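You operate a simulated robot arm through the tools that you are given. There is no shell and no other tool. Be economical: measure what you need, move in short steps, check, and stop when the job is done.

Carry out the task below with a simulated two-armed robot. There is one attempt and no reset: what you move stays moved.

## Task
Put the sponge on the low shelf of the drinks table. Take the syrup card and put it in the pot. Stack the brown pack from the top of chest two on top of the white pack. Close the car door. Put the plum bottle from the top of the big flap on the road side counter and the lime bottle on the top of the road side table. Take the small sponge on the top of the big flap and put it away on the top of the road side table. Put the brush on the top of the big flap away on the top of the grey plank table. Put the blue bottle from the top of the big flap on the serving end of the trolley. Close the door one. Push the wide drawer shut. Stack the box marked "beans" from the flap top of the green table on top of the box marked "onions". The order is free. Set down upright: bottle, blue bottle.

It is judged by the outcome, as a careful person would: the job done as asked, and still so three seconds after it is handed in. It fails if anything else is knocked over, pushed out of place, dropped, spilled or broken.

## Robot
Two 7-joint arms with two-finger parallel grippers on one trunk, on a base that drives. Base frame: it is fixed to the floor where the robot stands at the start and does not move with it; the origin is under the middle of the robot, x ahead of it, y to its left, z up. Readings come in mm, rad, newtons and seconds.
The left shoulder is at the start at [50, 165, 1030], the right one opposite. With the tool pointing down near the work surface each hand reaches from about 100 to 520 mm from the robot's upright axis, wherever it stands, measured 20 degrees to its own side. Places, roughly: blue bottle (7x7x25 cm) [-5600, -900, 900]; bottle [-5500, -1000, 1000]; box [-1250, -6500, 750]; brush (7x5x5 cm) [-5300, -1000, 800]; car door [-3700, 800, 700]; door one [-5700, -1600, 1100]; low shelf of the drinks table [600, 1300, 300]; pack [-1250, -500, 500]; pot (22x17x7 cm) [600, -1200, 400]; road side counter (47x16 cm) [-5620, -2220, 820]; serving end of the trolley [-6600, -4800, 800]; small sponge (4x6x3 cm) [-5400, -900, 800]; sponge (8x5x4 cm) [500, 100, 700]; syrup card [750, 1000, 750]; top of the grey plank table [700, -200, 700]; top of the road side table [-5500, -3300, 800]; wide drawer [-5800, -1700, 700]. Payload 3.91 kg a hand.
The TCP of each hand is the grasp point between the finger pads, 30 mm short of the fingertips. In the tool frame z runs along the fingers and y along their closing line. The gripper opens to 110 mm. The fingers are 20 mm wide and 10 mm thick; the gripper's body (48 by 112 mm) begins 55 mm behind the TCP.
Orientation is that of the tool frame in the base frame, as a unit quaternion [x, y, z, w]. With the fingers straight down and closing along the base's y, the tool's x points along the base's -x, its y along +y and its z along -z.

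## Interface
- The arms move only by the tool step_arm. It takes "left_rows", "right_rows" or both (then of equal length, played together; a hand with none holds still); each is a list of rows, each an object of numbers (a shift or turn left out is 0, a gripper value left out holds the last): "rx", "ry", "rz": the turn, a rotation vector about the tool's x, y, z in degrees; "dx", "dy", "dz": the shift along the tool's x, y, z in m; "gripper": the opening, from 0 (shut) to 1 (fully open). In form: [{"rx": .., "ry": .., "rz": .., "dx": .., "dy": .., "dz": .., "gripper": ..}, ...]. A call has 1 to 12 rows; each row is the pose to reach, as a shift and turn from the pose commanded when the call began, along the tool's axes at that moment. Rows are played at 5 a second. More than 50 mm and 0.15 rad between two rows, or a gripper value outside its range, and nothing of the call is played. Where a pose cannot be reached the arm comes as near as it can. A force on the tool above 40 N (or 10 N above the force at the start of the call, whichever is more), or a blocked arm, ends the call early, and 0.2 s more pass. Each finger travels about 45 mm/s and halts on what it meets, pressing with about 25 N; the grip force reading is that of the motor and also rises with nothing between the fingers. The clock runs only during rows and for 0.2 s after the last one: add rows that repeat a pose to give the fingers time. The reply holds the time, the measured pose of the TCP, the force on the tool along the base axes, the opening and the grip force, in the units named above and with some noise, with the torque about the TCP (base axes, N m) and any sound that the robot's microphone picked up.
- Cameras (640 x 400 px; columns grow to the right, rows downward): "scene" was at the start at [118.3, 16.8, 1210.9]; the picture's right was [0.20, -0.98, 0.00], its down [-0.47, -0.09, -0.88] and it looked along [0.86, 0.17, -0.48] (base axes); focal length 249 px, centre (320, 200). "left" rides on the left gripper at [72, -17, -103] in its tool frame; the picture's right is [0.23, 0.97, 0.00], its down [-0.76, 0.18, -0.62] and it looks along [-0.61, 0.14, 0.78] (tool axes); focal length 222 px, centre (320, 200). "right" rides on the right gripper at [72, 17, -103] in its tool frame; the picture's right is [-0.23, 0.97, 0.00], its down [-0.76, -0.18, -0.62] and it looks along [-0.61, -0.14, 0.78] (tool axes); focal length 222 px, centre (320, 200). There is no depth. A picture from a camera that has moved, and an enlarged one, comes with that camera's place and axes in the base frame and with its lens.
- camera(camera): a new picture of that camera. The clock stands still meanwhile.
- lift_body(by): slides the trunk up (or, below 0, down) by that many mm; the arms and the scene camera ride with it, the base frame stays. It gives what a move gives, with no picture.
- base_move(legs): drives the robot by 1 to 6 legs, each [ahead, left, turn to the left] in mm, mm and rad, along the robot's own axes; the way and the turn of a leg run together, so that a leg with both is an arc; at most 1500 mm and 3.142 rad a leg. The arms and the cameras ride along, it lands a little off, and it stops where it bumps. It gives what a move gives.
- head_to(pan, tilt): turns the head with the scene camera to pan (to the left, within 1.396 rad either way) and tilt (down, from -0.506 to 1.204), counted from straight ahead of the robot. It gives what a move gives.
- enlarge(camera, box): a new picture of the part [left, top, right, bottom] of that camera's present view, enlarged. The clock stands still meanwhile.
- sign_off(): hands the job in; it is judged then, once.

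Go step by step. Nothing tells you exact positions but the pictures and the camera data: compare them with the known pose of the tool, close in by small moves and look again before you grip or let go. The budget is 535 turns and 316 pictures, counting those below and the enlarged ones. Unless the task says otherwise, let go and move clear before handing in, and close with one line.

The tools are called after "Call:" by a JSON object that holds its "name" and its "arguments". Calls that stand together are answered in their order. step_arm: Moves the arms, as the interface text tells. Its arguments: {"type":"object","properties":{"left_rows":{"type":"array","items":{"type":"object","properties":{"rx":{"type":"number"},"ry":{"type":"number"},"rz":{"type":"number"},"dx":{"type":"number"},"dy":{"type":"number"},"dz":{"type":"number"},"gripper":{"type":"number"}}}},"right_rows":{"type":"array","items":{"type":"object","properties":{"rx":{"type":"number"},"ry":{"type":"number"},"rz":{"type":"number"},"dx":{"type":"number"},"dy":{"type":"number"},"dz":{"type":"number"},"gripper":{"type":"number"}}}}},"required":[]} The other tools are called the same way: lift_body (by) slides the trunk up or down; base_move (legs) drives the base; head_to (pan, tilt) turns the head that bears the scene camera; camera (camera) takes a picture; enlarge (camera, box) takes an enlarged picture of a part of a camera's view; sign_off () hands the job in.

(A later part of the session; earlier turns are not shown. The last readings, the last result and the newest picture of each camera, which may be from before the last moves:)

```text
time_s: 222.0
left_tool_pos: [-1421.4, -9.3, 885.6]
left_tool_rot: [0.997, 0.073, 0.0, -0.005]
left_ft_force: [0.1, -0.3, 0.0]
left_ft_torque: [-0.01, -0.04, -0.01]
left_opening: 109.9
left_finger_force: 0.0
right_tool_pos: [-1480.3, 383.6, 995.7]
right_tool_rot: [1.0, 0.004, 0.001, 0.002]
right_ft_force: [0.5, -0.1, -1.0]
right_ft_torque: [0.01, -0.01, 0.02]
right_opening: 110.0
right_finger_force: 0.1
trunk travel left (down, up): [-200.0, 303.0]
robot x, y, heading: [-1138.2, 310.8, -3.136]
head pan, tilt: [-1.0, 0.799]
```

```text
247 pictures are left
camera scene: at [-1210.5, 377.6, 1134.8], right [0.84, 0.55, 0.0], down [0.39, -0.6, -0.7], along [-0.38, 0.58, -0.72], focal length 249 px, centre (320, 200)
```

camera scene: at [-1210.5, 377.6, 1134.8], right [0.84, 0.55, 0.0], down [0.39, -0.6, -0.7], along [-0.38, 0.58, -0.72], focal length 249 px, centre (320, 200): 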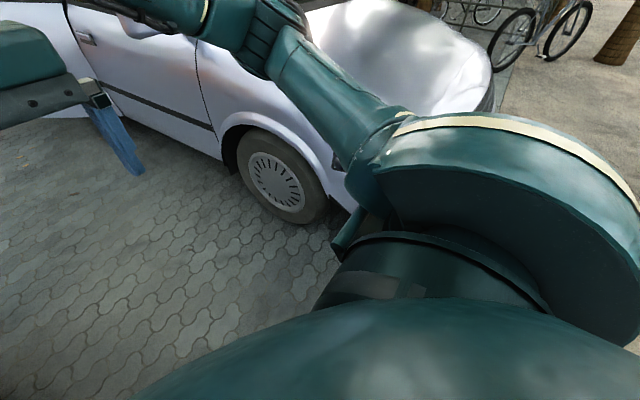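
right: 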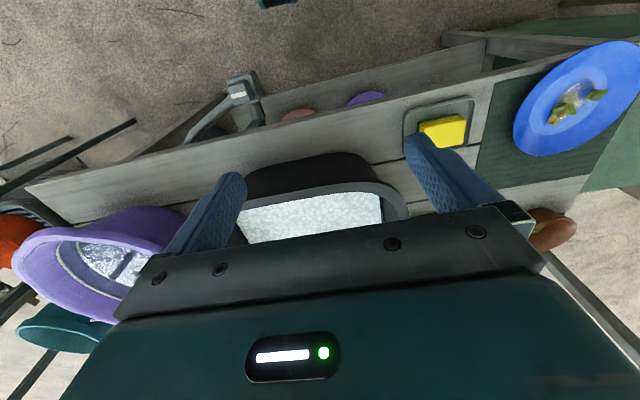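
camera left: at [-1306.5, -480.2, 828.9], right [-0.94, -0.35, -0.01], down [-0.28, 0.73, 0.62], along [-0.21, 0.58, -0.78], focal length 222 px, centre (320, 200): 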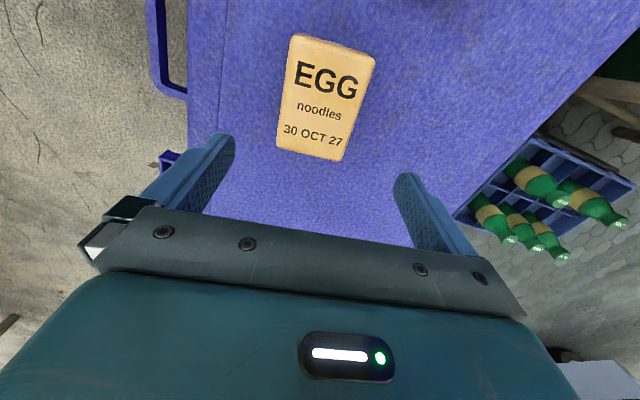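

Probably the base grazes chest 2's corner. Shift 55 mm to the right and proceed in shorter legs.

Call:
{"name": "base_move", "arguments": {"legs": [[20, -60, 0], [500, 0, 0]]}}

Call:
{"name": "head_to", "arguments": {"pan": -0.7, "tilt": 0.4}}

Call:
{"name": "camera", "arguments": {"camera": "scene"}}

```text
time_s: 225.8
left_tool_pos: [-1946.4, 44.9, 885.8]
left_tool_rot: [0.997, 0.077, -0.001, -0.006]
left_ft_force: [-0.9, -1.4, 0.6]
left_ft_torque: [-0.05, -0.01, -0.01]
left_opening: 109.7
left_finger_force: 0.0
right_tool_pos: [-2008.8, 435.5, 995.5]
right_tool_rot: [1.0, 0.007, 0.001, 0.002]
right_ft_force: [-0.2, 0.1, -0.4]
right_ft_torque: [0.0, 0.03, 0.0]
right_opening: 110.1
right_finger_force: 0.0
trunk travel left (down, up): [-200.0, 303.0]
robot x, y, heading: [-1663.7, 367.7, -3.128]
head pan, tilt: [-1.0, 0.799]
```

```text
time_s: 226.7
left_tool_pos: [-1945.7, 46.1, 885.3]
left_tool_rot: [0.997, 0.077, 0.0, -0.005]
left_ft_force: [0.0, -0.9, 0.5]
left_ft_torque: [0.02, 0.03, -0.01]
left_opening: 110.1
left_finger_force: 0.0
right_tool_pos: [-2008.4, 435.3, 995.8]
right_tool_rot: [1.0, 0.007, 0.001, 0.001]
right_ft_force: [-0.9, 0.8, -0.1]
right_ft_torque: [0.0, 0.0, -0.02]
right_opening: 110.1
right_finger_force: 0.1
trunk travel left (down, up): [-200.0, 303.0]
robot x, y, heading: [-1664.0, 365.4, -3.127]
head pan, tilt: [-0.7, 0.4]
```

```text
246 pictures are left
camera scene: at [-1765.2, 423.0, 1169.8], right [0.63, 0.77, 0.0], down [0.3, -0.25, -0.92], along [-0.71, 0.58, -0.39], focal length 249 px, centre (320, 200)
```

scene: 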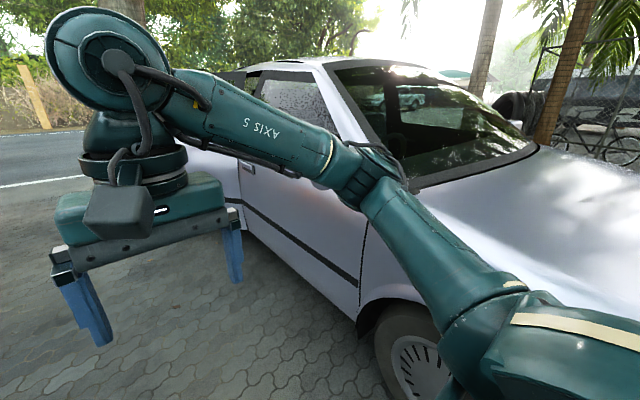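

Call:
{"name": "base_move", "arguments": {"legs": [[150, 60, 0], [600, 0, 0]]}}

Call:
{"name": "head_to", "arguments": {"pan": -0.4, "tilt": 0.35}}

Call:
{"name": "camera", "arguments": {"camera": "scene"}}

```text
time_s: 231.1
left_tool_pos: [-2698.7, -25.7, 886.7]
left_tool_rot: [0.997, 0.077, 0.0, -0.005]
left_ft_force: [0.2, -0.6, 0.1]
left_ft_torque: [0.02, -0.02, 0.03]
left_opening: 110.0
left_finger_force: 0.0
right_tool_pos: [-2762.9, 365.8, 996.5]
right_tool_rot: [1.0, 0.007, 0.001, 0.002]
right_ft_force: [0.7, -0.8, -0.6]
right_ft_torque: [0.03, 0.01, 0.0]
right_opening: 109.9
right_finger_force: 0.1
trunk travel left (down, up): [-200.0, 303.0]
robot x, y, heading: [-2415.4, 294.2, -3.133]
head pan, tilt: [-0.7, 0.4]
```

```text
time_s: 231.9
left_tool_pos: [-2699.6, -25.3, 886.1]
left_tool_rot: [0.997, 0.077, -0.001, -0.006]
left_ft_force: [-0.1, -0.6, -0.2]
left_ft_torque: [-0.01, 0.0, 0.0]
left_opening: 109.9
left_finger_force: 0.0
right_tool_pos: [-2762.6, 365.0, 995.1]
right_tool_rot: [1.0, 0.007, 0.001, 0.002]
right_ft_force: [1.2, -0.3, 0.4]
right_ft_torque: [-0.01, -0.01, -0.01]
right_opening: 109.8
right_finger_force: 0.0
trunk travel left (down, up): [-200.0, 303.0]
robot x, y, heading: [-2416.1, 298.0, -3.125]
head pan, tilt: [-0.4, 0.351]
```

```text
245 pictures are left
camera scene: at [-2533.4, 328.8, 1174.4], right [0.38, 0.93, 0.0], down [0.32, -0.13, -0.94], along [-0.87, 0.35, -0.34], focal length 249 px, centre (320, 200)
```

scene: 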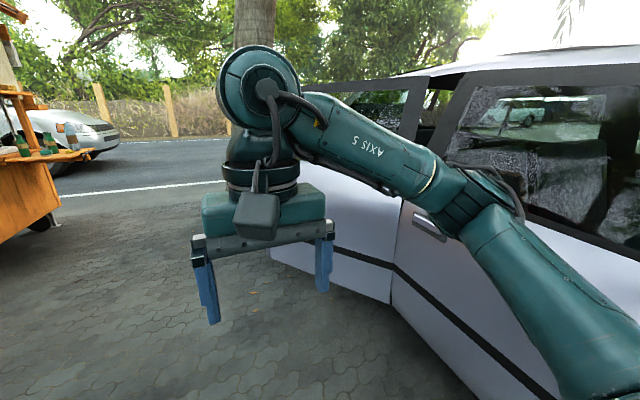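

The door hinges near [-3372, 1089] with its free edge at about [-4061, 575] (open ≈37°). I'll go round in front of it, facing +y.

Call:
{"name": "base_move", "arguments": {"legs": [[500, 0, 0], [0, 300, 0], [1060, 0, 0]]}}

Call:
{"name": "base_move", "arguments": {"legs": [[0, 0, -1.58]]}}

Call:
{"name": "head_to", "arguments": {"pan": 0.0, "tilt": 0.4}}

Call:
{"name": "camera", "arguments": {"camera": "scene"}}

```text
time_s: 242.7
left_tool_pos: [-4238.7, -345.0, 886.0]
left_tool_rot: [0.997, 0.075, 0.0, -0.005]
left_ft_force: [0.8, -0.2, -0.5]
left_ft_torque: [0.04, -0.01, 0.0]
left_opening: 110.1
left_finger_force: 0.0
right_tool_pos: [-4300.4, 46.5, 996.3]
right_tool_rot: [1.0, 0.004, 0.001, 0.002]
right_ft_force: [0.0, 1.0, 0.0]
right_ft_torque: [0.03, 0.0, 0.01]
right_opening: 110.0
right_finger_force: 0.2
trunk travel left (down, up): [-200.0, 303.0]
robot x, y, heading: [-3950.6, -22.1, -3.134]
head pan, tilt: [-0.4, 0.351]
```

```text
time_s: 246.9
left_tool_pos: [-4275.2, 257.0, 886.0]
left_tool_rot: [0.758, -0.652, 0.003, -0.004]
left_ft_force: [-0.3, 0.2, -0.9]
left_ft_torque: [0.02, -0.06, 0.02]
left_opening: 109.9
left_finger_force: 0.1
right_tool_pos: [-3883.4, 317.5, 995.7]
right_tool_rot: [0.711, -0.704, -0.001, 0.002]
right_ft_force: [0.3, -0.1, -0.2]
right_ft_torque: [0.0, 0.04, 0.04]
right_opening: 110.0
right_finger_force: 0.1
trunk travel left (down, up): [-200.0, 303.0]
robot x, y, heading: [-3955.4, -24.3, 1.582]
head pan, tilt: [-0.4, 0.351]
```

```text
time_s: 247.8
left_tool_pos: [-4274.8, 256.7, 886.7]
left_tool_rot: [0.758, -0.652, 0.003, -0.003]
left_ft_force: [1.0, -0.2, -0.1]
left_ft_torque: [0.04, -0.02, -0.01]
left_opening: 110.2
left_finger_force: 0.0
right_tool_pos: [-3883.2, 319.3, 995.8]
right_tool_rot: [0.71, -0.704, -0.001, 0.001]
right_ft_force: [0.4, 0.1, 0.0]
right_ft_torque: [-0.02, -0.01, -0.02]
right_opening: 110.1
right_finger_force: 0.1
trunk travel left (down, up): [-200.0, 303.0]
robot x, y, heading: [-3955.5, -25.8, 1.579]
head pan, tilt: [0.0, 0.4]
```

```text
244 pictures are left
camera scene: at [-3956.5, 95.0, 1169.9], right [1.0, 0.01, 0.0], down [0.0, -0.39, -0.92], along [-0.01, 0.92, -0.39], focal length 249 px, centre (320, 200)
```

scene: 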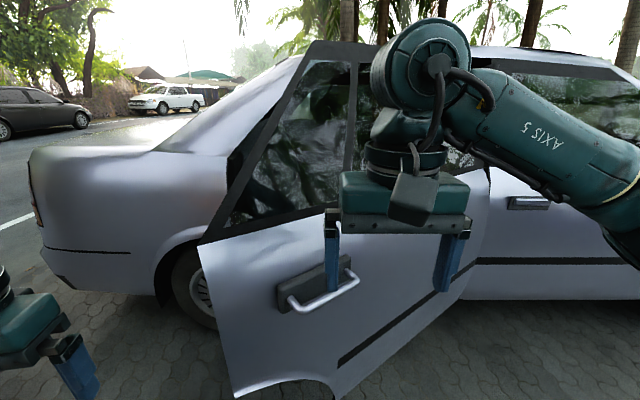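

I'll push near the free edge with the right hand, horizontal and closed, at z≈700. Reposition and prepare the hand.

Call:
{"name": "base_move", "arguments": {"legs": [[-50, 240, 0]]}}

Call:
{"name": "step_arm", "arguments": {"right_rows": [{"dx": -0.02, "ry": -8, "gripper": 0.0}, {"dx": -0.04, "ry": -16}, {"dx": -0.06, "ry": -24}, {"dx": -0.08, "ry": -32}, {"dx": -0.1, "ry": -40}, {"dx": -0.12, "ry": -48}, {"dx": -0.13, "ry": -56}, {"dx": -0.14, "ry": -64}, {"dx": -0.15, "ry": -72}, {"dx": -0.15, "ry": -80}, {"dx": -0.15, "ry": -86}]}}

Call:
{"name": "lift_body", "arguments": {"by": -200}}

Call:
{"name": "step_arm", "arguments": {"right_rows": [{"dx": 0.04}, {"dx": 0.08}]}}

Call:
{"name": "camera", "arguments": {"camera": "scene"}}

```text
time_s: 250.5
left_tool_pos: [-4512.6, 206.3, 886.3]
left_tool_rot: [0.757, -0.653, 0.004, -0.004]
left_ft_force: [-0.9, 0.1, -0.3]
left_ft_torque: [0.01, -0.01, 0.0]
left_opening: 109.9
left_finger_force: 0.1
right_tool_pos: [-4122.9, 266.7, 994.8]
right_tool_rot: [0.711, -0.704, -0.001, 0.002]
right_ft_force: [0.7, -0.7, -0.5]
right_ft_torque: [0.03, 0.01, -0.04]
right_opening: 110.1
right_finger_force: 0.0
trunk travel left (down, up): [-200.0, 303.0]
robot x, y, heading: [-4192.6, -77.4, 1.574]
head pan, tilt: [0.0, 0.4]
```

```text
time_s: 252.9
left_tool_pos: [-4513.8, 205.6, 887.1]
left_tool_rot: [0.758, -0.652, 0.003, -0.005]
left_ft_force: [-0.3, -0.1, 0.1]
left_ft_torque: [-0.01, -0.03, -0.01]
left_opening: 110.1
left_finger_force: 0.1
right_tool_pos: [-4124.0, 416.4, 994.5]
right_tool_rot: [0.518, -0.516, -0.485, -0.479]
right_ft_force: [-1.1, 0.2, 0.0]
right_ft_torque: [0.04, -0.03, -0.02]
right_opening: 0.0
right_finger_force: 25.5
trunk travel left (down, up): [-200.0, 303.0]
robot x, y, heading: [-4192.6, -78.4, 1.575]
head pan, tilt: [0.0, 0.4]
```

```text
time_s: 253.9
left_tool_pos: [-4513.8, 206.4, 809.9]
left_tool_rot: [0.758, -0.652, 0.003, -0.004]
left_ft_force: [0.3, 0.2, -0.1]
left_ft_torque: [0.01, 0.02, -0.03]
left_opening: 110.1
left_finger_force: 0.1
right_tool_pos: [-4124.0, 416.8, 935.8]
right_tool_rot: [-0.503, 0.51, 0.5, 0.486]
right_ft_force: [-1.9, 0.2, 8.9]
right_ft_torque: [0.03, 0.05, 0.0]
right_opening: 0.0
right_finger_force: 25.1
trunk travel left (down, up): [-124.0, 379.0]
robot x, y, heading: [-4194.5, -76.1, 1.58]
head pan, tilt: [0.0, 0.4]
stopped: the force on the tool passed its limit at 56 N (the readings are from after the stop); the commanded pose is now the measured one
```

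```text
time_s: 254.2
left_tool_pos: [-4513.0, 205.8, 809.6]
left_tool_rot: [0.758, -0.652, 0.002, -0.004]
left_ft_force: [0.2, 0.5, -0.2]
left_ft_torque: [-0.01, -0.02, -0.01]
left_opening: 110.3
left_finger_force: 0.0
right_tool_pos: [-4125.1, 417.8, 936.0]
right_tool_rot: [-0.488, 0.505, 0.513, 0.493]
right_ft_force: [-3.0, -0.1, 9.0]
right_ft_torque: [-0.17, 0.01, -0.04]
right_opening: 0.0
right_finger_force: 25.3
trunk travel left (down, up): [-124.0, 379.0]
robot x, y, heading: [-4194.6, -75.9, 1.58]
head pan, tilt: [0.0, 0.4]
stopped in row 1 (right hand): the force on the tool passed its limit at 56 N (the readings are from after the stop); the commanded pose is now the measured one
```

```text
243 pictures are left
camera scene: at [-4195.5, 43.1, 1093.8], right [1.0, 0.01, 0.0], down [0.0, -0.39, -0.92], along [-0.01, 0.92, -0.39], focal length 249 px, centre (320, 200)
```

scene: 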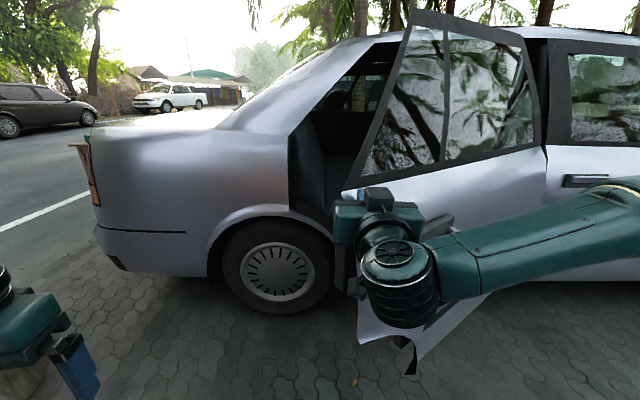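

The door is closer than I judged: its free edge sits near [-4156, 442] with the window line at z≈943. Back off and lower the hand clear of it.

Call:
{"name": "base_move", "arguments": {"legs": [[-150, 0, 0]]}}

Call:
{"name": "lift_body", "arguments": {"by": -120}}

Call:
{"name": "camera", "arguments": {"camera": "scene"}}

Call:
{"name": "camera", "arguments": {"camera": "right"}}

```text
time_s: 255.6
left_tool_pos: [-4512.8, 57.3, 810.1]
left_tool_rot: [0.758, -0.652, 0.003, -0.004]
left_ft_force: [0.7, 0.4, 0.4]
left_ft_torque: [0.01, 0.0, -0.02]
left_opening: 109.9
left_finger_force: 0.0
right_tool_pos: [-4121.9, 268.9, 933.9]
right_tool_rot: [-0.492, 0.506, 0.511, 0.492]
right_ft_force: [0.2, -0.3, -0.8]
right_ft_torque: [0.0, -0.01, 0.01]
right_opening: 0.0
right_finger_force: 25.1
trunk travel left (down, up): [-124.0, 379.0]
robot x, y, heading: [-4189.4, -229.6, 1.579]
head pan, tilt: [0.0, 0.4]
```

```text
time_s: 257.1
left_tool_pos: [-4512.9, 55.3, 689.1]
left_tool_rot: [0.758, -0.652, 0.002, -0.003]
left_ft_force: [0.8, -0.2, 0.1]
left_ft_torque: [0.03, 0.0, -0.03]
left_opening: 109.8
left_finger_force: 0.1
right_tool_pos: [-4121.6, 270.1, 814.8]
right_tool_rot: [-0.491, 0.506, 0.51, 0.492]
right_ft_force: [-0.3, 0.0, -0.1]
right_ft_torque: [0.04, 0.0, 0.0]
right_opening: 0.2
right_finger_force: 25.2
trunk travel left (down, up): [-4.0, 499.0]
robot x, y, heading: [-4192.2, -225.8, 1.575]
head pan, tilt: [0.0, 0.4]
```

```text
242 pictures are left
camera scene: at [-4194.0, -106.2, 974.0], right [1.0, 0.01, 0.0], down [0.0, -0.39, -0.92], along [-0.01, 0.92, -0.39], focal length 249 px, centre (320, 200)
```

scene: 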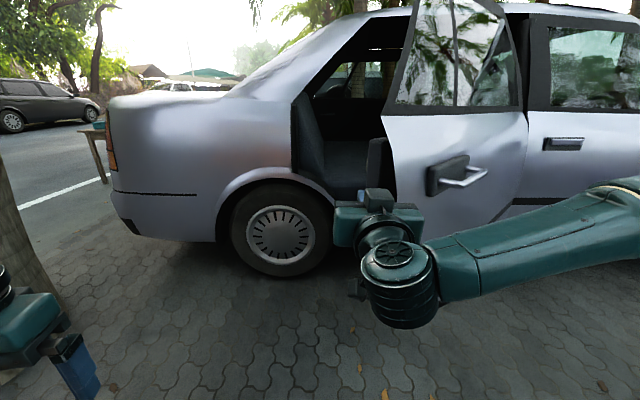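

```text
241 pictures are left
camera right: at [-4140.5, 165.2, 741.3], right [-0.97, 0.0, 0.26], down [0.2, -0.63, 0.75], along [0.16, 0.78, 0.61], focal length 222 px, centre (320, 200)
```

right: 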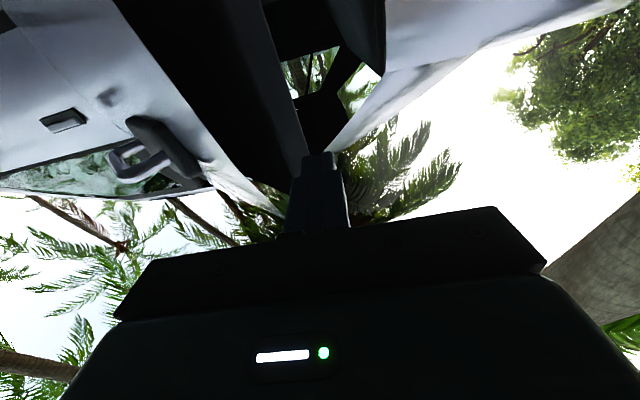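

Call:
{"name": "base_move", "arguments": {"legs": [[-250, 0, 0]]}}

Call:
{"name": "camera", "arguments": {"camera": "scene"}}

```text
time_s: 259.0
left_tool_pos: [-4510.8, -198.3, 690.2]
left_tool_rot: [0.758, -0.652, 0.003, -0.004]
left_ft_force: [-0.6, 0.4, -0.7]
left_ft_torque: [0.04, 0.01, 0.0]
left_opening: 109.8
left_finger_force: 0.2
right_tool_pos: [-4119.5, 14.4, 813.3]
right_tool_rot: [-0.491, 0.507, 0.51, 0.493]
right_ft_force: [0.2, 0.1, 0.2]
right_ft_torque: [0.0, 0.02, -0.01]
right_opening: 0.0
right_finger_force: 24.4
trunk travel left (down, up): [-4.0, 499.0]
robot x, y, heading: [-4194.2, -481.2, 1.577]
head pan, tilt: [0.0, 0.4]
```

```text
240 pictures are left
camera scene: at [-4191.8, -361.0, 974.0], right [1.0, 0.01, 0.0], down [0.0, -0.39, -0.92], along [-0.01, 0.92, -0.39], focal length 249 px, centre (320, 200)
```

scene: 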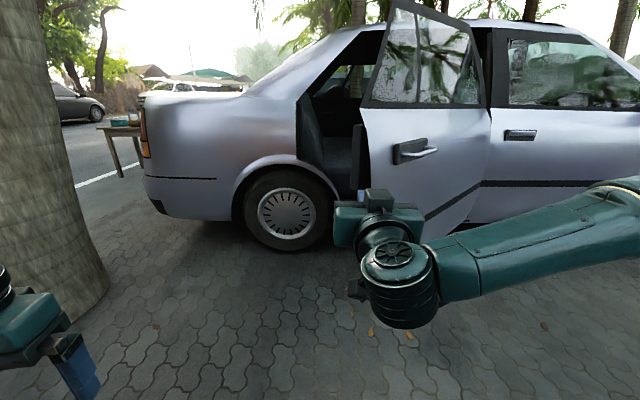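

Refined: free edge ≈[-4086, 350], handle ≈[-3923, 349, 829], hinge ≈[-3300, 1031]. I'll push just inside the free edge below the handle at z≈770.

Call:
{"name": "step_arm", "arguments": {"right_rows": [{"dx": 0.025}, {"dx": 0.045}]}}

Call:
{"name": "base_move", "arguments": {"legs": [[0, -85, 0], [300, 0, 0]]}}

Call:
{"name": "camera", "arguments": {"camera": "scene"}}

```text
time_s: 259.6
left_tool_pos: [-4509.2, -198.2, 689.8]
left_tool_rot: [0.758, -0.652, 0.002, -0.004]
left_ft_force: [0.2, -0.2, -0.2]
left_ft_torque: [0.04, 0.02, -0.01]
left_opening: 110.2
left_finger_force: 0.1
right_tool_pos: [-4121.6, 13.8, 768.2]
right_tool_rot: [-0.49, 0.507, 0.511, 0.492]
right_ft_force: [0.2, 0.7, -0.6]
right_ft_torque: [-0.03, -0.02, -0.03]
right_opening: 0.0
right_finger_force: 25.0
trunk travel left (down, up): [-4.0, 499.0]
robot x, y, heading: [-4188.8, -483.7, 1.579]
head pan, tilt: [0.0, 0.4]
```

```text
time_s: 262.6
left_tool_pos: [-4427.3, 103.2, 690.3]
left_tool_rot: [0.758, -0.652, 0.003, -0.003]
left_ft_force: [-0.5, 0.5, 0.4]
left_ft_torque: [0.02, 0.05, 0.02]
left_opening: 109.9
left_finger_force: 0.0
right_tool_pos: [-4039.1, 316.5, 769.1]
right_tool_rot: [-0.492, 0.505, 0.511, 0.492]
right_ft_force: [0.0, 0.2, 0.4]
right_ft_torque: [0.0, 0.01, 0.0]
right_opening: 0.0
right_finger_force: 25.1
trunk travel left (down, up): [-4.0, 499.0]
robot x, y, heading: [-4108.7, -182.2, 1.583]
head pan, tilt: [0.0, 0.4]
```

```text
239 pictures are left
camera scene: at [-4109.7, -59.1, 974.0], right [1.0, 0.01, 0.0], down [0.0, -0.39, -0.92], along [-0.01, 0.92, -0.39], focal length 249 px, centre (320, 200)
```

scene: 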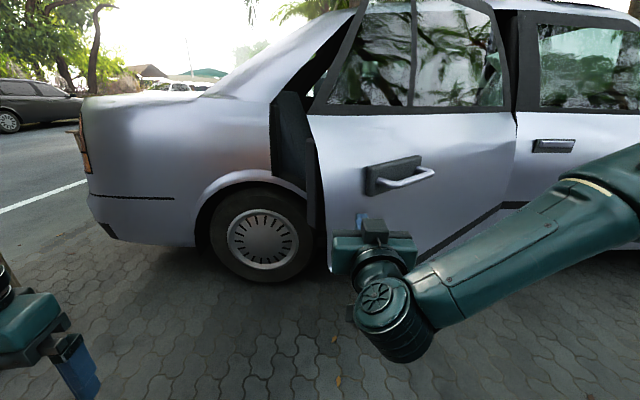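

The hand is lined up below and left of the handle. Push forward.

Call:
{"name": "base_move", "arguments": {"legs": [[150, 15, 0]]}}

Call:
{"name": "camera", "arguments": {"camera": "scene"}}

```text
time_s: 264.0
left_tool_pos: [-4444.0, 252.8, 690.1]
left_tool_rot: [0.758, -0.652, 0.001, -0.004]
left_ft_force: [-0.4, -0.3, -0.5]
left_ft_torque: [-0.02, 0.01, 0.02]
left_opening: 110.2
left_finger_force: 0.0
right_tool_pos: [-4055.8, 464.8, 768.1]
right_tool_rot: [-0.492, 0.505, 0.51, 0.492]
right_ft_force: [0.6, 0.7, -0.1]
right_ft_torque: [0.01, -0.01, 0.01]
right_opening: 0.1
right_finger_force: 24.4
trunk travel left (down, up): [-4.0, 499.0]
robot x, y, heading: [-4125.8, -28.7, 1.582]
head pan, tilt: [0.0, 0.4]
```

```text
238 pictures are left
camera scene: at [-4126.0, 90.0, 974.0], right [1.0, 0.01, 0.0], down [0.0, -0.39, -0.92], along [-0.01, 0.92, -0.39], focal length 249 px, centre (320, 200)
```

scene: 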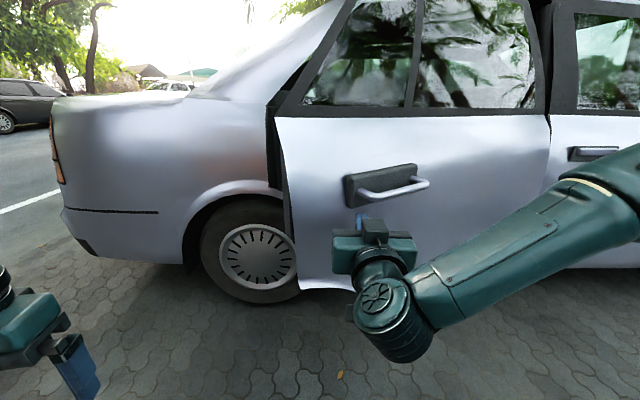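

Call:
{"name": "base_move", "arguments": {"legs": [[150, 40, 0]]}}

Call:
{"name": "camera", "arguments": {"camera": "scene"}}

```text
time_s: 265.4
left_tool_pos: [-4485.5, 400.7, 690.3]
left_tool_rot: [0.759, -0.652, 0.003, -0.004]
left_ft_force: [0.3, 0.2, 0.0]
left_ft_torque: [-0.03, 0.02, 0.01]
left_opening: 110.1
left_finger_force: 0.0
right_tool_pos: [-4098.1, 614.7, 768.3]
right_tool_rot: [-0.491, 0.506, 0.51, 0.492]
right_ft_force: [0.5, 0.3, -0.3]
right_ft_torque: [-0.01, 0.0, 0.03]
right_opening: 0.1
right_finger_force: 24.6
trunk travel left (down, up): [-4.0, 499.0]
robot x, y, heading: [-4168.6, 114.5, 1.581]
head pan, tilt: [0.0, 0.4]
```

```text
237 pictures are left
camera scene: at [-4167.5, 239.6, 974.0], right [1.0, 0.01, 0.0], down [0.0, -0.39, -0.92], along [-0.01, 0.92, -0.39], focal length 249 px, centre (320, 200)
```

scene: 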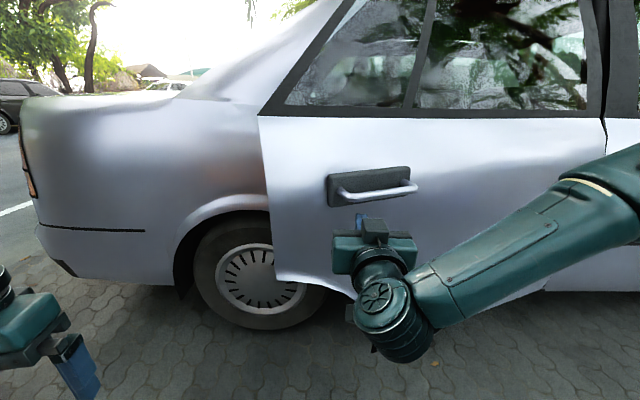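

Call:
{"name": "base_move", "arguments": {"legs": [[150, 50, 0]]}}

Call:
{"name": "camera", "arguments": {"camera": "scene"}}

```text
time_s: 266.8
left_tool_pos: [-4538.2, 553.3, 690.5]
left_tool_rot: [0.759, -0.652, 0.003, -0.004]
left_ft_force: [0.2, -0.4, 0.6]
left_ft_torque: [-0.02, 0.02, -0.02]
left_opening: 110.0
left_finger_force: 0.1
right_tool_pos: [-4150.4, 766.5, 768.8]
right_tool_rot: [-0.491, 0.506, 0.51, 0.493]
right_ft_force: [-0.7, 0.1, 0.4]
right_ft_torque: [0.02, 0.0, 0.0]
right_opening: 0.0
right_finger_force: 24.9
trunk travel left (down, up): [-4.0, 499.0]
robot x, y, heading: [-4221.7, 271.7, 1.58]
head pan, tilt: [0.0, 0.4]
```

```text
236 pictures are left
camera scene: at [-4218.9, 390.2, 974.0], right [1.0, 0.01, 0.0], down [0.0, -0.39, -0.92], along [-0.01, 0.92, -0.39], focal length 249 px, centre (320, 200)
```

scene: 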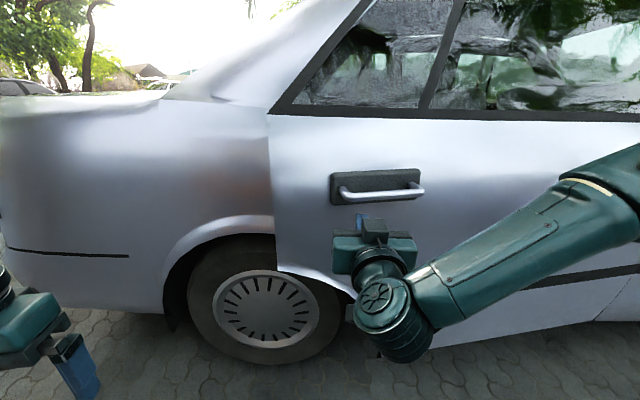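

Call:
{"name": "base_move", "arguments": {"legs": [[130, 20, 0]]}}

Call:
{"name": "camera", "arguments": {"camera": "scene"}}

```text
time_s: 268.1
left_tool_pos: [-4558.1, 682.9, 691.3]
left_tool_rot: [0.758, -0.653, 0.002, -0.004]
left_ft_force: [0.4, 0.2, -0.3]
left_ft_torque: [0.03, 0.0, -0.04]
left_opening: 109.9
left_finger_force: 0.0
right_tool_pos: [-4169.6, 895.0, 769.6]
right_tool_rot: [-0.491, 0.506, 0.51, 0.493]
right_ft_force: [0.0, 0.7, -0.6]
right_ft_torque: [0.03, 0.02, 0.0]
right_opening: 0.0
right_finger_force: 25.4
trunk travel left (down, up): [-4.0, 499.0]
robot x, y, heading: [-4241.4, 399.6, 1.585]
head pan, tilt: [0.0, 0.4]
```

```text
235 pictures are left
camera scene: at [-4239.9, 520.1, 974.0], right [1.0, 0.01, 0.0], down [0.0, -0.39, -0.92], along [-0.01, 0.92, -0.39], focal length 249 px, centre (320, 200)
```

scene: 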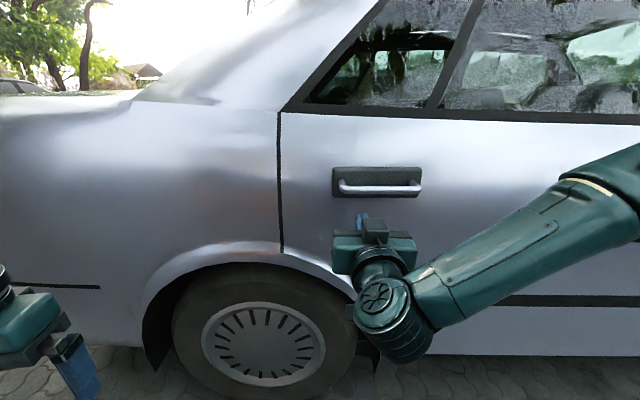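

Nearly flush; finish with the arm until it stops.

Call:
{"name": "step_arm", "arguments": {"right_rows": [{"dz": 0.01}, {"dz": 0.02}, {"dz": 0.03}, {"dz": 0.04}, {"dz": 0.05}, {"dz": 0.06}, {"dz": 0.07}, {"dz": 0.08}]}}

Call:
{"name": "camera", "arguments": {"camera": "scene"}}

```text
time_s: 269.9
left_tool_pos: [-4559.0, 682.3, 690.0]
left_tool_rot: [0.758, -0.652, 0.002, -0.004]
left_ft_force: [-0.5, -0.4, -0.9]
left_ft_torque: [0.0, -0.02, -0.01]
left_opening: 109.7
left_finger_force: 0.0
right_tool_pos: [-4169.3, 976.4, 770.2]
right_tool_rot: [-0.49, 0.507, 0.51, 0.493]
right_ft_force: [-0.2, -0.7, 0.1]
right_ft_torque: [0.01, 0.0, 0.01]
right_opening: 0.1
right_finger_force: 25.6
trunk travel left (down, up): [-4.0, 499.0]
robot x, y, heading: [-4237.5, 399.6, 1.581]
head pan, tilt: [0.0, 0.4]
```

```text
234 pictures are left
camera scene: at [-4239.9, 520.2, 974.0], right [1.0, 0.01, 0.0], down [0.0, -0.39, -0.92], along [-0.01, 0.92, -0.39], focal length 249 px, centre (320, 200)
```

scene: 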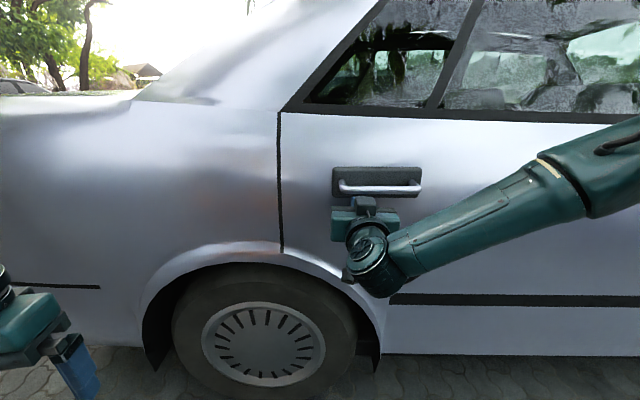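

Call:
{"name": "step_arm", "arguments": {"right_rows": [{"dz": 0.01}, {"dz": 0.02}, {"dz": 0.03}, {"dz": 0.04}, {"dz": 0.05}, {"dz": 0.06}, {"dz": 0.07}, {"dz": 0.08}]}}

Call:
{"name": "enlarge", "arguments": {"camera": "scene", "box": [220, 80, 400, 260]}}

```text
time_s: 270.3
left_tool_pos: [-4557.5, 680.3, 691.4]
left_tool_rot: [0.758, -0.653, 0.001, -0.005]
left_ft_force: [-1.0, 0.6, -0.1]
left_ft_torque: [-0.04, 0.03, 0.0]
left_opening: 109.8
left_finger_force: 0.0
right_tool_pos: [-4169.3, 977.0, 769.2]
right_tool_rot: [-0.492, 0.506, 0.51, 0.491]
right_ft_force: [6.1, -19.1, 6.0]
right_ft_torque: [0.0, -0.01, -0.18]
right_opening: 0.0
right_finger_force: 25.1
trunk travel left (down, up): [-4.0, 499.0]
robot x, y, heading: [-4239.5, 397.5, 1.578]
head pan, tilt: [0.0, 0.4]
stopped in row 1 (right hand): the force on the tool passed its limit at 56 N (the readings are from after the stop); the commanded pose is now the measured one
```

```text
2.22 times, centred on (310, 170) of scene
camera zoom: at [-4239.2, 518.0, 974.4], right [1.0, 0.01, 0.0], down [0.0, -0.39, -0.92], along [-0.01, 0.92, -0.39], focal length 554 px, centre (342, 267)
```

zoom: 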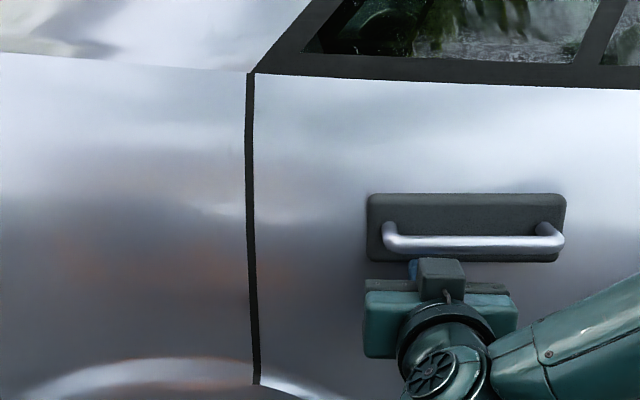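

The door is firmly shut. Retract the hand to its normal pose and head for the orange cart.

Call:
{"name": "step_arm", "arguments": {"right_rows": [{"dz": -0.04}, {"dz": -0.08}, {"dz": -0.08, "dx": -0.02, "ry": 8}, {"dz": -0.08, "dx": -0.04, "ry": 16}, {"dz": -0.09, "dx": -0.06, "ry": 24}, {"dz": -0.1, "dx": -0.08, "ry": 32}, {"dz": -0.11, "dx": -0.1, "ry": 40}, {"dz": -0.12, "dx": -0.12, "ry": 48}, {"dz": -0.13, "dx": -0.13, "ry": 56}, {"dz": -0.15, "dx": -0.14, "ry": 64}, {"dz": -0.17, "dx": -0.15, "ry": 72}, {"dz": -0.2, "dx": -0.15, "ry": 80}]}}

Call:
{"name": "lift_body", "arguments": {"by": 200}}

Call:
{"name": "base_move", "arguments": {"legs": [[-700, 0, 0], [0, 0, 1.5]]}}

Call:
{"name": "camera", "arguments": {"camera": "scene"}}

```text
time_s: 272.9
left_tool_pos: [-4558.2, 682.3, 689.9]
left_tool_rot: [0.759, -0.651, 0.002, -0.004]
left_ft_force: [0.1, -0.7, -0.7]
left_ft_torque: [0.01, 0.01, 0.01]
left_opening: 110.0
left_finger_force: 0.0
right_tool_pos: [-4163.6, 779.0, 918.1]
right_tool_rot: [0.705, -0.704, -0.071, -0.049]
right_ft_force: [-0.1, 0.3, 0.7]
right_ft_torque: [0.0, 0.01, 0.0]
right_opening: 0.0
right_finger_force: 24.4
trunk travel left (down, up): [-4.0, 499.0]
robot x, y, heading: [-4236.0, 394.8, 1.581]
head pan, tilt: [0.0, 0.4]
```

```text
time_s: 275.1
left_tool_pos: [-4556.9, 681.2, 890.3]
left_tool_rot: [0.758, -0.652, 0.003, -0.004]
left_ft_force: [0.7, 1.1, 0.4]
left_ft_torque: [-0.05, 0.01, 0.03]
left_opening: 109.9
left_finger_force: 0.1
right_tool_pos: [-4163.6, 779.9, 1118.1]
right_tool_rot: [0.705, -0.704, -0.073, -0.05]
right_ft_force: [0.5, 0.5, -0.7]
right_ft_torque: [0.01, 0.0, -0.04]
right_opening: 0.1
right_finger_force: 25.0
trunk travel left (down, up): [-204.0, 299.0]
robot x, y, heading: [-4239.1, 396.9, 1.577]
head pan, tilt: [0.0, 0.4]
```

```text
time_s: 282.6
left_tool_pos: [-4536.9, -604.3, 890.7]
left_tool_rot: [0.999, 0.044, -0.001, -0.004]
left_ft_force: [-0.2, -0.1, -0.4]
left_ft_torque: [0.01, 0.02, 0.01]
left_opening: 110.0
left_finger_force: 0.0
right_tool_pos: [-4609.3, -203.5, 1118.4]
right_tool_rot: [0.996, -0.031, -0.087, 0.012]
right_ft_force: [0.1, 0.1, 0.6]
right_ft_torque: [0.01, -0.04, -0.01]
right_opening: 0.2
right_finger_force: 25.1
trunk travel left (down, up): [-204.0, 299.0]
robot x, y, heading: [-4235.3, -302.3, 3.082]
head pan, tilt: [0.0, 0.4]
```

```text
232 pictures are left
camera scene: at [-4355.9, -296.8, 1174.0], right [0.05, 1.0, 0.0], down [0.39, -0.02, -0.92], along [-0.92, 0.05, -0.39], focal length 249 px, centre (320, 200)
```

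scene: 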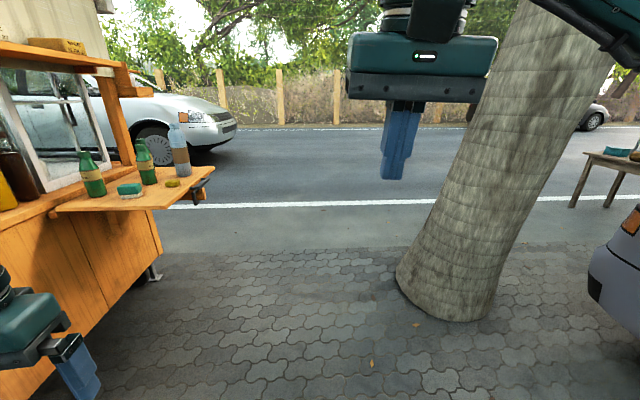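

The big flap on the cart's end holds two bottles, a green block, a yellow piece and a blue bottle. Zoom in.

Call:
{"name": "head_to", "arguments": {"pan": 0.5, "tilt": 0.2}}

Call:
{"name": "camera", "arguments": {"camera": "scene"}}

Call:
{"name": "enlarge", "arguments": {"camera": "scene", "box": [150, 90, 350, 215]}}

```text
time_s: 283.5
left_tool_pos: [-4536.5, -602.4, 889.9]
left_tool_rot: [0.999, 0.044, -0.002, -0.005]
left_ft_force: [0.9, -0.4, 0.1]
left_ft_torque: [0.03, 0.0, 0.0]
left_opening: 110.0
left_finger_force: 0.1
right_tool_pos: [-4608.5, -203.2, 1117.7]
right_tool_rot: [0.996, -0.032, -0.087, 0.014]
right_ft_force: [-0.1, -0.1, 0.2]
right_ft_torque: [0.0, -0.04, -0.04]
right_opening: 0.2
right_finger_force: 25.2
trunk travel left (down, up): [-204.0, 299.0]
robot x, y, heading: [-4235.7, -303.5, 3.084]
head pan, tilt: [0.499, 0.201]
```

```text
231 pictures are left
camera scene: at [-4347.5, -341.8, 1192.5], right [-0.43, 0.9, 0.0], down [0.18, 0.09, -0.98], along [-0.88, -0.42, -0.2], focal length 249 px, centre (320, 200)
```

scene: 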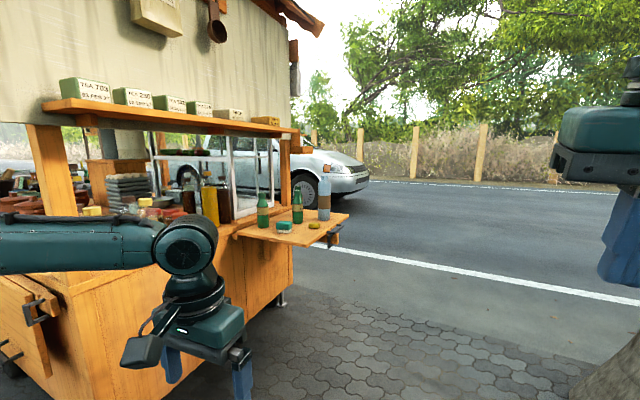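

```text
3.20 times, centred on (250, 152) of scene
camera zoom: at [-4347.5, -341.8, 1192.5], right [-0.43, 0.9, 0.0], down [0.18, 0.09, -0.98], along [-0.88, -0.42, -0.2], focal length 798 px, centre (544, 352)
```

zoom: 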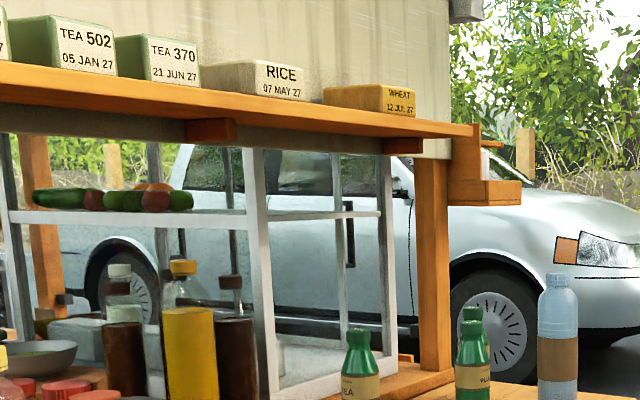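

The flap spans about x -5794…-5210, y -1180…-840 at the cart's near end. Drive around to face it from +y.

Call:
{"name": "base_move", "arguments": {"legs": [[1150, 0, 0], [0, 0, 1.63]]}}

Call:
{"name": "head_to", "arguments": {"pan": 0.0, "tilt": 0.35}}

Call:
{"name": "camera", "arguments": {"camera": "scene"}}

```text
time_s: 293.3
left_tool_pos: [-5055.7, -528.1, 890.7]
left_tool_rot: [0.655, 0.756, -0.004, -0.003]
left_ft_force: [-0.5, -0.5, 0.3]
left_ft_torque: [0.01, 0.0, 0.04]
left_opening: 110.0
left_finger_force: 0.1
right_tool_pos: [-5449.4, -621.9, 1118.4]
right_tool_rot: [0.706, 0.703, -0.05, 0.073]
right_ft_force: [-0.3, 1.0, -0.9]
right_ft_torque: [0.04, -0.02, 0.01]
right_opening: 0.1
right_finger_force: 25.4
trunk travel left (down, up): [-204.0, 299.0]
robot x, y, heading: [-5372.3, -239.3, -1.571]
head pan, tilt: [0.499, 0.201]
```

```text
time_s: 294.2
left_tool_pos: [-5054.3, -527.1, 890.9]
left_tool_rot: [0.655, 0.756, -0.004, -0.002]
left_ft_force: [-0.3, -0.2, 0.8]
left_ft_torque: [0.0, -0.02, 0.02]
left_opening: 110.1
left_finger_force: 0.2
right_tool_pos: [-5449.3, -620.2, 1117.4]
right_tool_rot: [0.706, 0.703, -0.05, 0.073]
right_ft_force: [-0.3, -1.0, -0.1]
right_ft_torque: [0.01, -0.02, 0.02]
right_opening: 0.0
right_finger_force: 25.0
trunk travel left (down, up): [-204.0, 299.0]
robot x, y, heading: [-5376.9, -242.9, -1.568]
head pan, tilt: [0.0, 0.351]
```

```text
229 pictures are left
camera scene: at [-5372.8, -364.7, 1178.5], right [-1.0, 0.0, 0.0], down [0.0, 0.34, -0.94], along [0.0, -0.94, -0.34], focal length 249 px, centre (320, 200)
```

scene: 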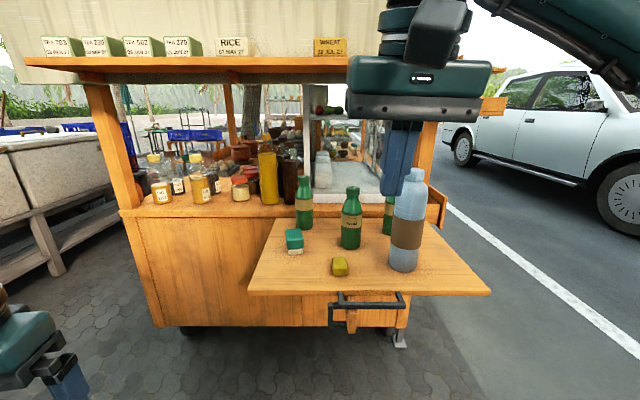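

Call:
{"name": "enlarge", "arguments": {"camera": "scene", "box": [240, 160, 450, 300]}}

```text
2.86 times, centred on (345, 230) of scene
camera zoom: at [-5372.8, -364.7, 1178.5], right [-1.0, 0.0, 0.0], down [0.0, 0.34, -0.94], along [0.0, -0.94, -0.34], focal length 712 px, centre (249, 114)
```

zoom: 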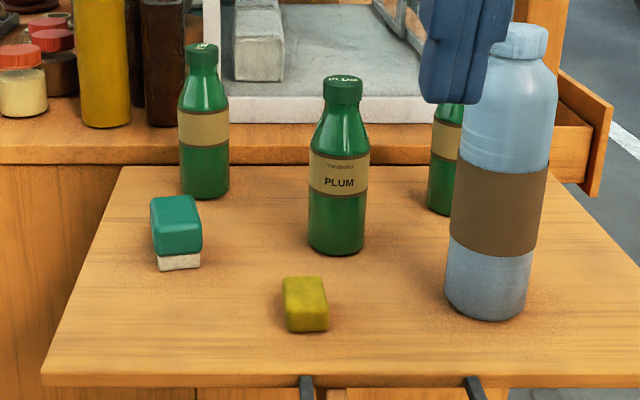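

The middle bottle is PLUM. Shift sideways to read the others and triangulate.

Call:
{"name": "base_move", "arguments": {"legs": [[0, -250, 0]]}}

Call:
{"name": "step_arm", "arguments": {"right_rows": [{"ry": 7, "dx": 0.02, "gripper": 1.0}, {"ry": 7, "dx": 0.04, "dy": 0.03}, {"ry": 7, "dx": 0.06, "dy": 0.06}, {"ry": 7, "dx": 0.08, "dy": 0.1}, {"ry": 7, "dx": 0.08, "dy": 0.14}, {"ry": 7, "dx": 0.08, "dy": 0.14}]}}

Call:
{"name": "camera", "arguments": {"camera": "scene"}}

Call:
{"name": "enlarge", "arguments": {"camera": "scene", "box": [150, 160, 360, 300]}}

```text
time_s: 297.0
left_tool_pos: [-5304.9, -527.2, 890.4]
left_tool_rot: [0.654, 0.757, -0.003, -0.002]
left_ft_force: [-0.5, 0.3, -0.2]
left_ft_torque: [0.02, 0.03, -0.02]
left_opening: 110.3
left_finger_force: 0.1
right_tool_pos: [-5700.2, -622.3, 1117.3]
right_tool_rot: [0.705, 0.703, -0.05, 0.073]
right_ft_force: [1.4, 0.4, 0.2]
right_ft_torque: [0.0, -0.03, 0.01]
right_opening: 0.0
right_finger_force: 25.1
trunk travel left (down, up): [-204.0, 299.0]
robot x, y, heading: [-5626.5, -242.1, -1.565]
head pan, tilt: [0.0, 0.351]
```

```text
time_s: 298.4
left_tool_pos: [-5305.0, -527.4, 890.7]
left_tool_rot: [0.654, 0.757, -0.004, -0.001]
left_ft_force: [0.6, 0.4, 0.0]
left_ft_torque: [-0.02, 0.0, 0.01]
left_opening: 110.0
left_finger_force: 0.1
right_tool_pos: [-5559.6, -542.1, 1107.5]
right_tool_rot: [0.708, 0.706, -0.007, 0.03]
right_ft_force: [0.0, -0.2, 0.8]
right_ft_torque: [0.0, 0.0, 0.02]
right_opening: 110.0
right_finger_force: 0.1
trunk travel left (down, up): [-204.0, 299.0]
robot x, y, heading: [-5622.1, -242.1, -1.57]
head pan, tilt: [0.0, 0.351]
```

```text
227 pictures are left
camera scene: at [-5622.4, -365.3, 1178.5], right [-1.0, 0.0, 0.0], down [0.0, 0.34, -0.94], along [0.0, -0.94, -0.34], focal length 249 px, centre (320, 200)
```

scene: 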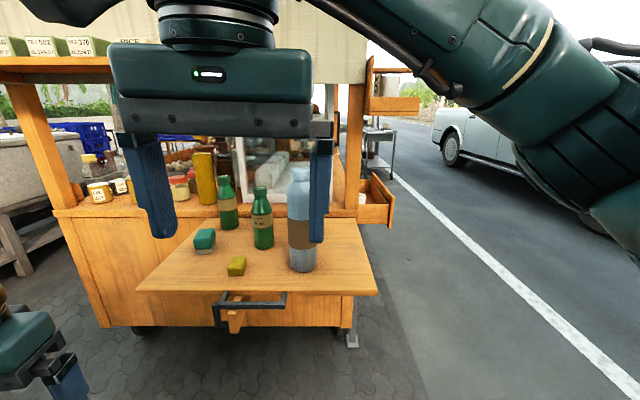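

```text
2.86 times, centred on (255, 230) of scene
camera zoom: at [-5622.4, -365.3, 1178.5], right [-1.0, 0.0, 0.0], down [0.0, 0.34, -0.94], along [0.0, -0.94, -0.34], focal length 712 px, centre (506, 114)
```

zoom: 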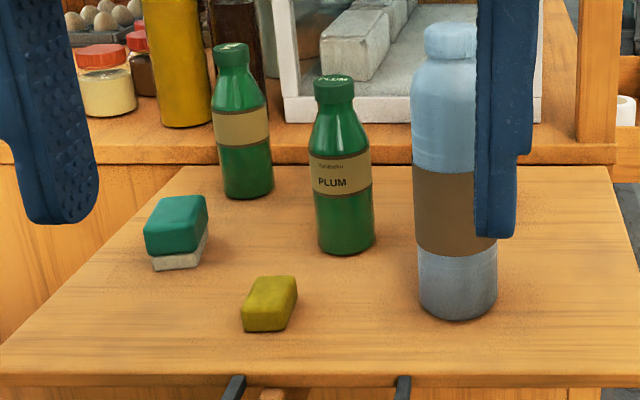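

Call:
{"name": "step_arm", "arguments": {"right_rows": [{"dy": -0.04}, {"dy": -0.08}, {"dy": -0.12}, {"dy": -0.16}, {"dy": -0.2}, {"dy": -0.24}, {"dy": -0.28}, {"dy": -0.3}]}}

Call:
{"name": "base_move", "arguments": {"legs": [[150, -100, 0]]}}

Call:
{"name": "head_to", "arguments": {"pan": 0.25, "tilt": 0.5}}

Call:
{"name": "camera", "arguments": {"camera": "scene"}}

Call:
{"name": "enlarge", "arguments": {"camera": "scene", "box": [200, 90, 420, 230]}}

```text
time_s: 300.2
left_tool_pos: [-5303.9, -527.2, 891.3]
left_tool_rot: [0.654, 0.757, -0.003, -0.002]
left_ft_force: [-0.1, 0.2, 1.2]
left_ft_torque: [-0.01, 0.02, 0.02]
left_opening: 110.1
left_finger_force: 0.0
right_tool_pos: [-5859.1, -544.4, 1098.9]
right_tool_rot: [0.707, 0.706, -0.006, 0.029]
right_ft_force: [0.4, -0.5, -0.7]
right_ft_torque: [0.05, 0.0, 0.0]
right_opening: 110.1
right_finger_force: 0.1
trunk travel left (down, up): [-204.0, 299.0]
robot x, y, heading: [-5620.8, -241.4, -1.565]
head pan, tilt: [0.0, 0.351]
```

```text
time_s: 301.8
left_tool_pos: [-5405.5, -676.7, 890.6]
left_tool_rot: [0.655, 0.756, -0.004, -0.002]
left_ft_force: [0.1, 0.3, -0.1]
left_ft_torque: [-0.03, 0.0, 0.0]
left_opening: 109.9
left_finger_force: 0.1
right_tool_pos: [-5959.4, -693.7, 1098.2]
right_tool_rot: [0.708, 0.706, -0.006, 0.029]
right_ft_force: [0.1, -0.2, -0.8]
right_ft_torque: [0.01, 0.0, 0.03]
right_opening: 110.0
right_finger_force: 0.1
trunk travel left (down, up): [-204.0, 299.0]
robot x, y, heading: [-5722.2, -390.9, -1.569]
head pan, tilt: [0.0, 0.351]
```

```text
time_s: 302.6
left_tool_pos: [-5404.4, -677.1, 890.6]
left_tool_rot: [0.655, 0.756, -0.004, -0.002]
left_ft_force: [-0.1, 0.4, 0.3]
left_ft_torque: [0.0, -0.01, -0.04]
left_opening: 110.0
left_finger_force: 0.1
right_tool_pos: [-5959.7, -693.9, 1098.8]
right_tool_rot: [0.708, 0.706, -0.007, 0.03]
right_ft_force: [-1.0, -0.3, 0.2]
right_ft_torque: [-0.01, -0.02, -0.02]
right_opening: 110.0
right_finger_force: 0.0
trunk travel left (down, up): [-204.0, 299.0]
robot x, y, heading: [-5720.6, -391.9, -1.569]
head pan, tilt: [0.25, 0.499]
```

```text
225 pictures are left
camera scene: at [-5699.5, -510.2, 1164.9], right [-0.97, -0.25, 0.0], down [-0.12, 0.46, -0.88], along [0.22, -0.85, -0.48], focal length 249 px, centre (320, 200)
```

scene: 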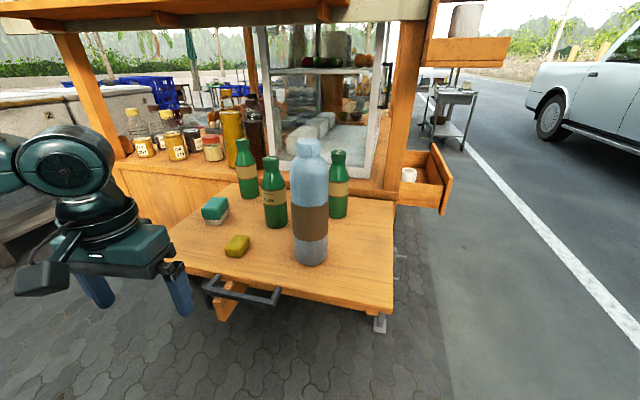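

```text
2.86 times, centred on (310, 160) of scene
camera zoom: at [-5699.5, -510.2, 1164.9], right [-0.97, -0.25, 0.0], down [-0.12, 0.46, -0.88], along [0.22, -0.85, -0.48], focal length 712 px, centre (349, 314)
```

zoom: 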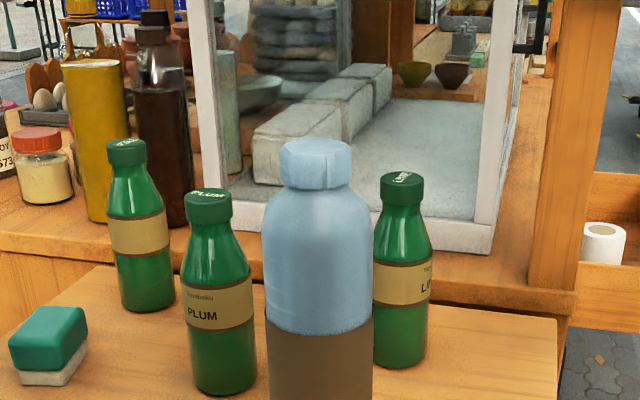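

The third bottle is LIME (~[-5590, -1065]); blue at [-5580, -893] stands in front of it. Trip 1: right hand takes the blue bottle, left hand the plum. Position the base.

Call:
{"name": "base_move", "arguments": {"legs": [[20, 290, 0]]}}

Call:
{"name": "step_arm", "arguments": {"right_rows": [{"ry": -8, "dy": 0.02, "dz": 0.03}, {"ry": -16, "dy": 0.04, "dz": 0.06}, {"ry": -24, "dy": 0.06, "dz": 0.09}, {"ry": -32, "dy": 0.075, "dz": 0.12, "dx": -0.0}, {"ry": -37, "dy": 0.087, "dz": 0.15, "dx": 0.0}]}}

Call:
{"name": "camera", "arguments": {"camera": "right"}}

```text
time_s: 305.7
left_tool_pos: [-5113.9, -694.2, 889.7]
left_tool_rot: [0.653, 0.758, -0.004, -0.002]
left_ft_force: [0.0, 0.5, -0.2]
left_ft_torque: [0.0, -0.02, -0.02]
left_opening: 109.8
left_finger_force: 0.1
right_tool_pos: [-5668.4, -712.8, 1098.2]
right_tool_rot: [0.706, 0.707, -0.007, 0.03]
right_ft_force: [0.8, -0.9, 0.9]
right_ft_torque: [0.02, 0.01, 0.0]
right_opening: 109.6
right_finger_force: 0.0
trunk travel left (down, up): [-204.0, 299.0]
robot x, y, heading: [-5435.2, -408.2, -1.564]
head pan, tilt: [0.25, 0.499]
```

```text
time_s: 306.9
left_tool_pos: [-5114.7, -694.6, 890.0]
left_tool_rot: [0.652, 0.758, -0.003, -0.002]
left_ft_force: [0.0, -0.3, 0.7]
left_ft_torque: [0.0, 0.04, 0.02]
left_opening: 110.1
left_finger_force: 0.1
right_tool_pos: [-5562.4, -745.0, 969.2]
right_tool_rot: [0.668, 0.661, -0.231, 0.253]
right_ft_force: [0.3, -0.1, -0.5]
right_ft_torque: [0.01, -0.02, 0.0]
right_opening: 110.0
right_finger_force: 0.0
right hand out of reach, approached as far as the arm can: row 4, 5
trunk travel left (down, up): [-204.0, 299.0]
robot x, y, heading: [-5429.1, -406.9, -1.561]
head pan, tilt: [0.25, 0.499]
```

```text
223 pictures are left
camera right: at [-5546.7, -623.8, 1002.4], right [0.97, -0.17, 0.18], down [-0.21, -0.18, 0.96], along [-0.13, -0.97, -0.21], focal length 222 px, centre (320, 200)
```

right: 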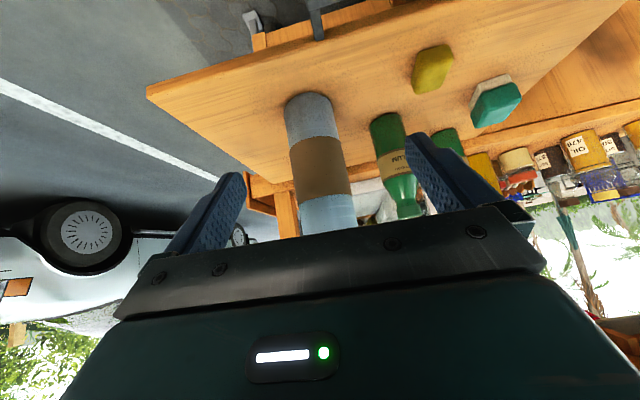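

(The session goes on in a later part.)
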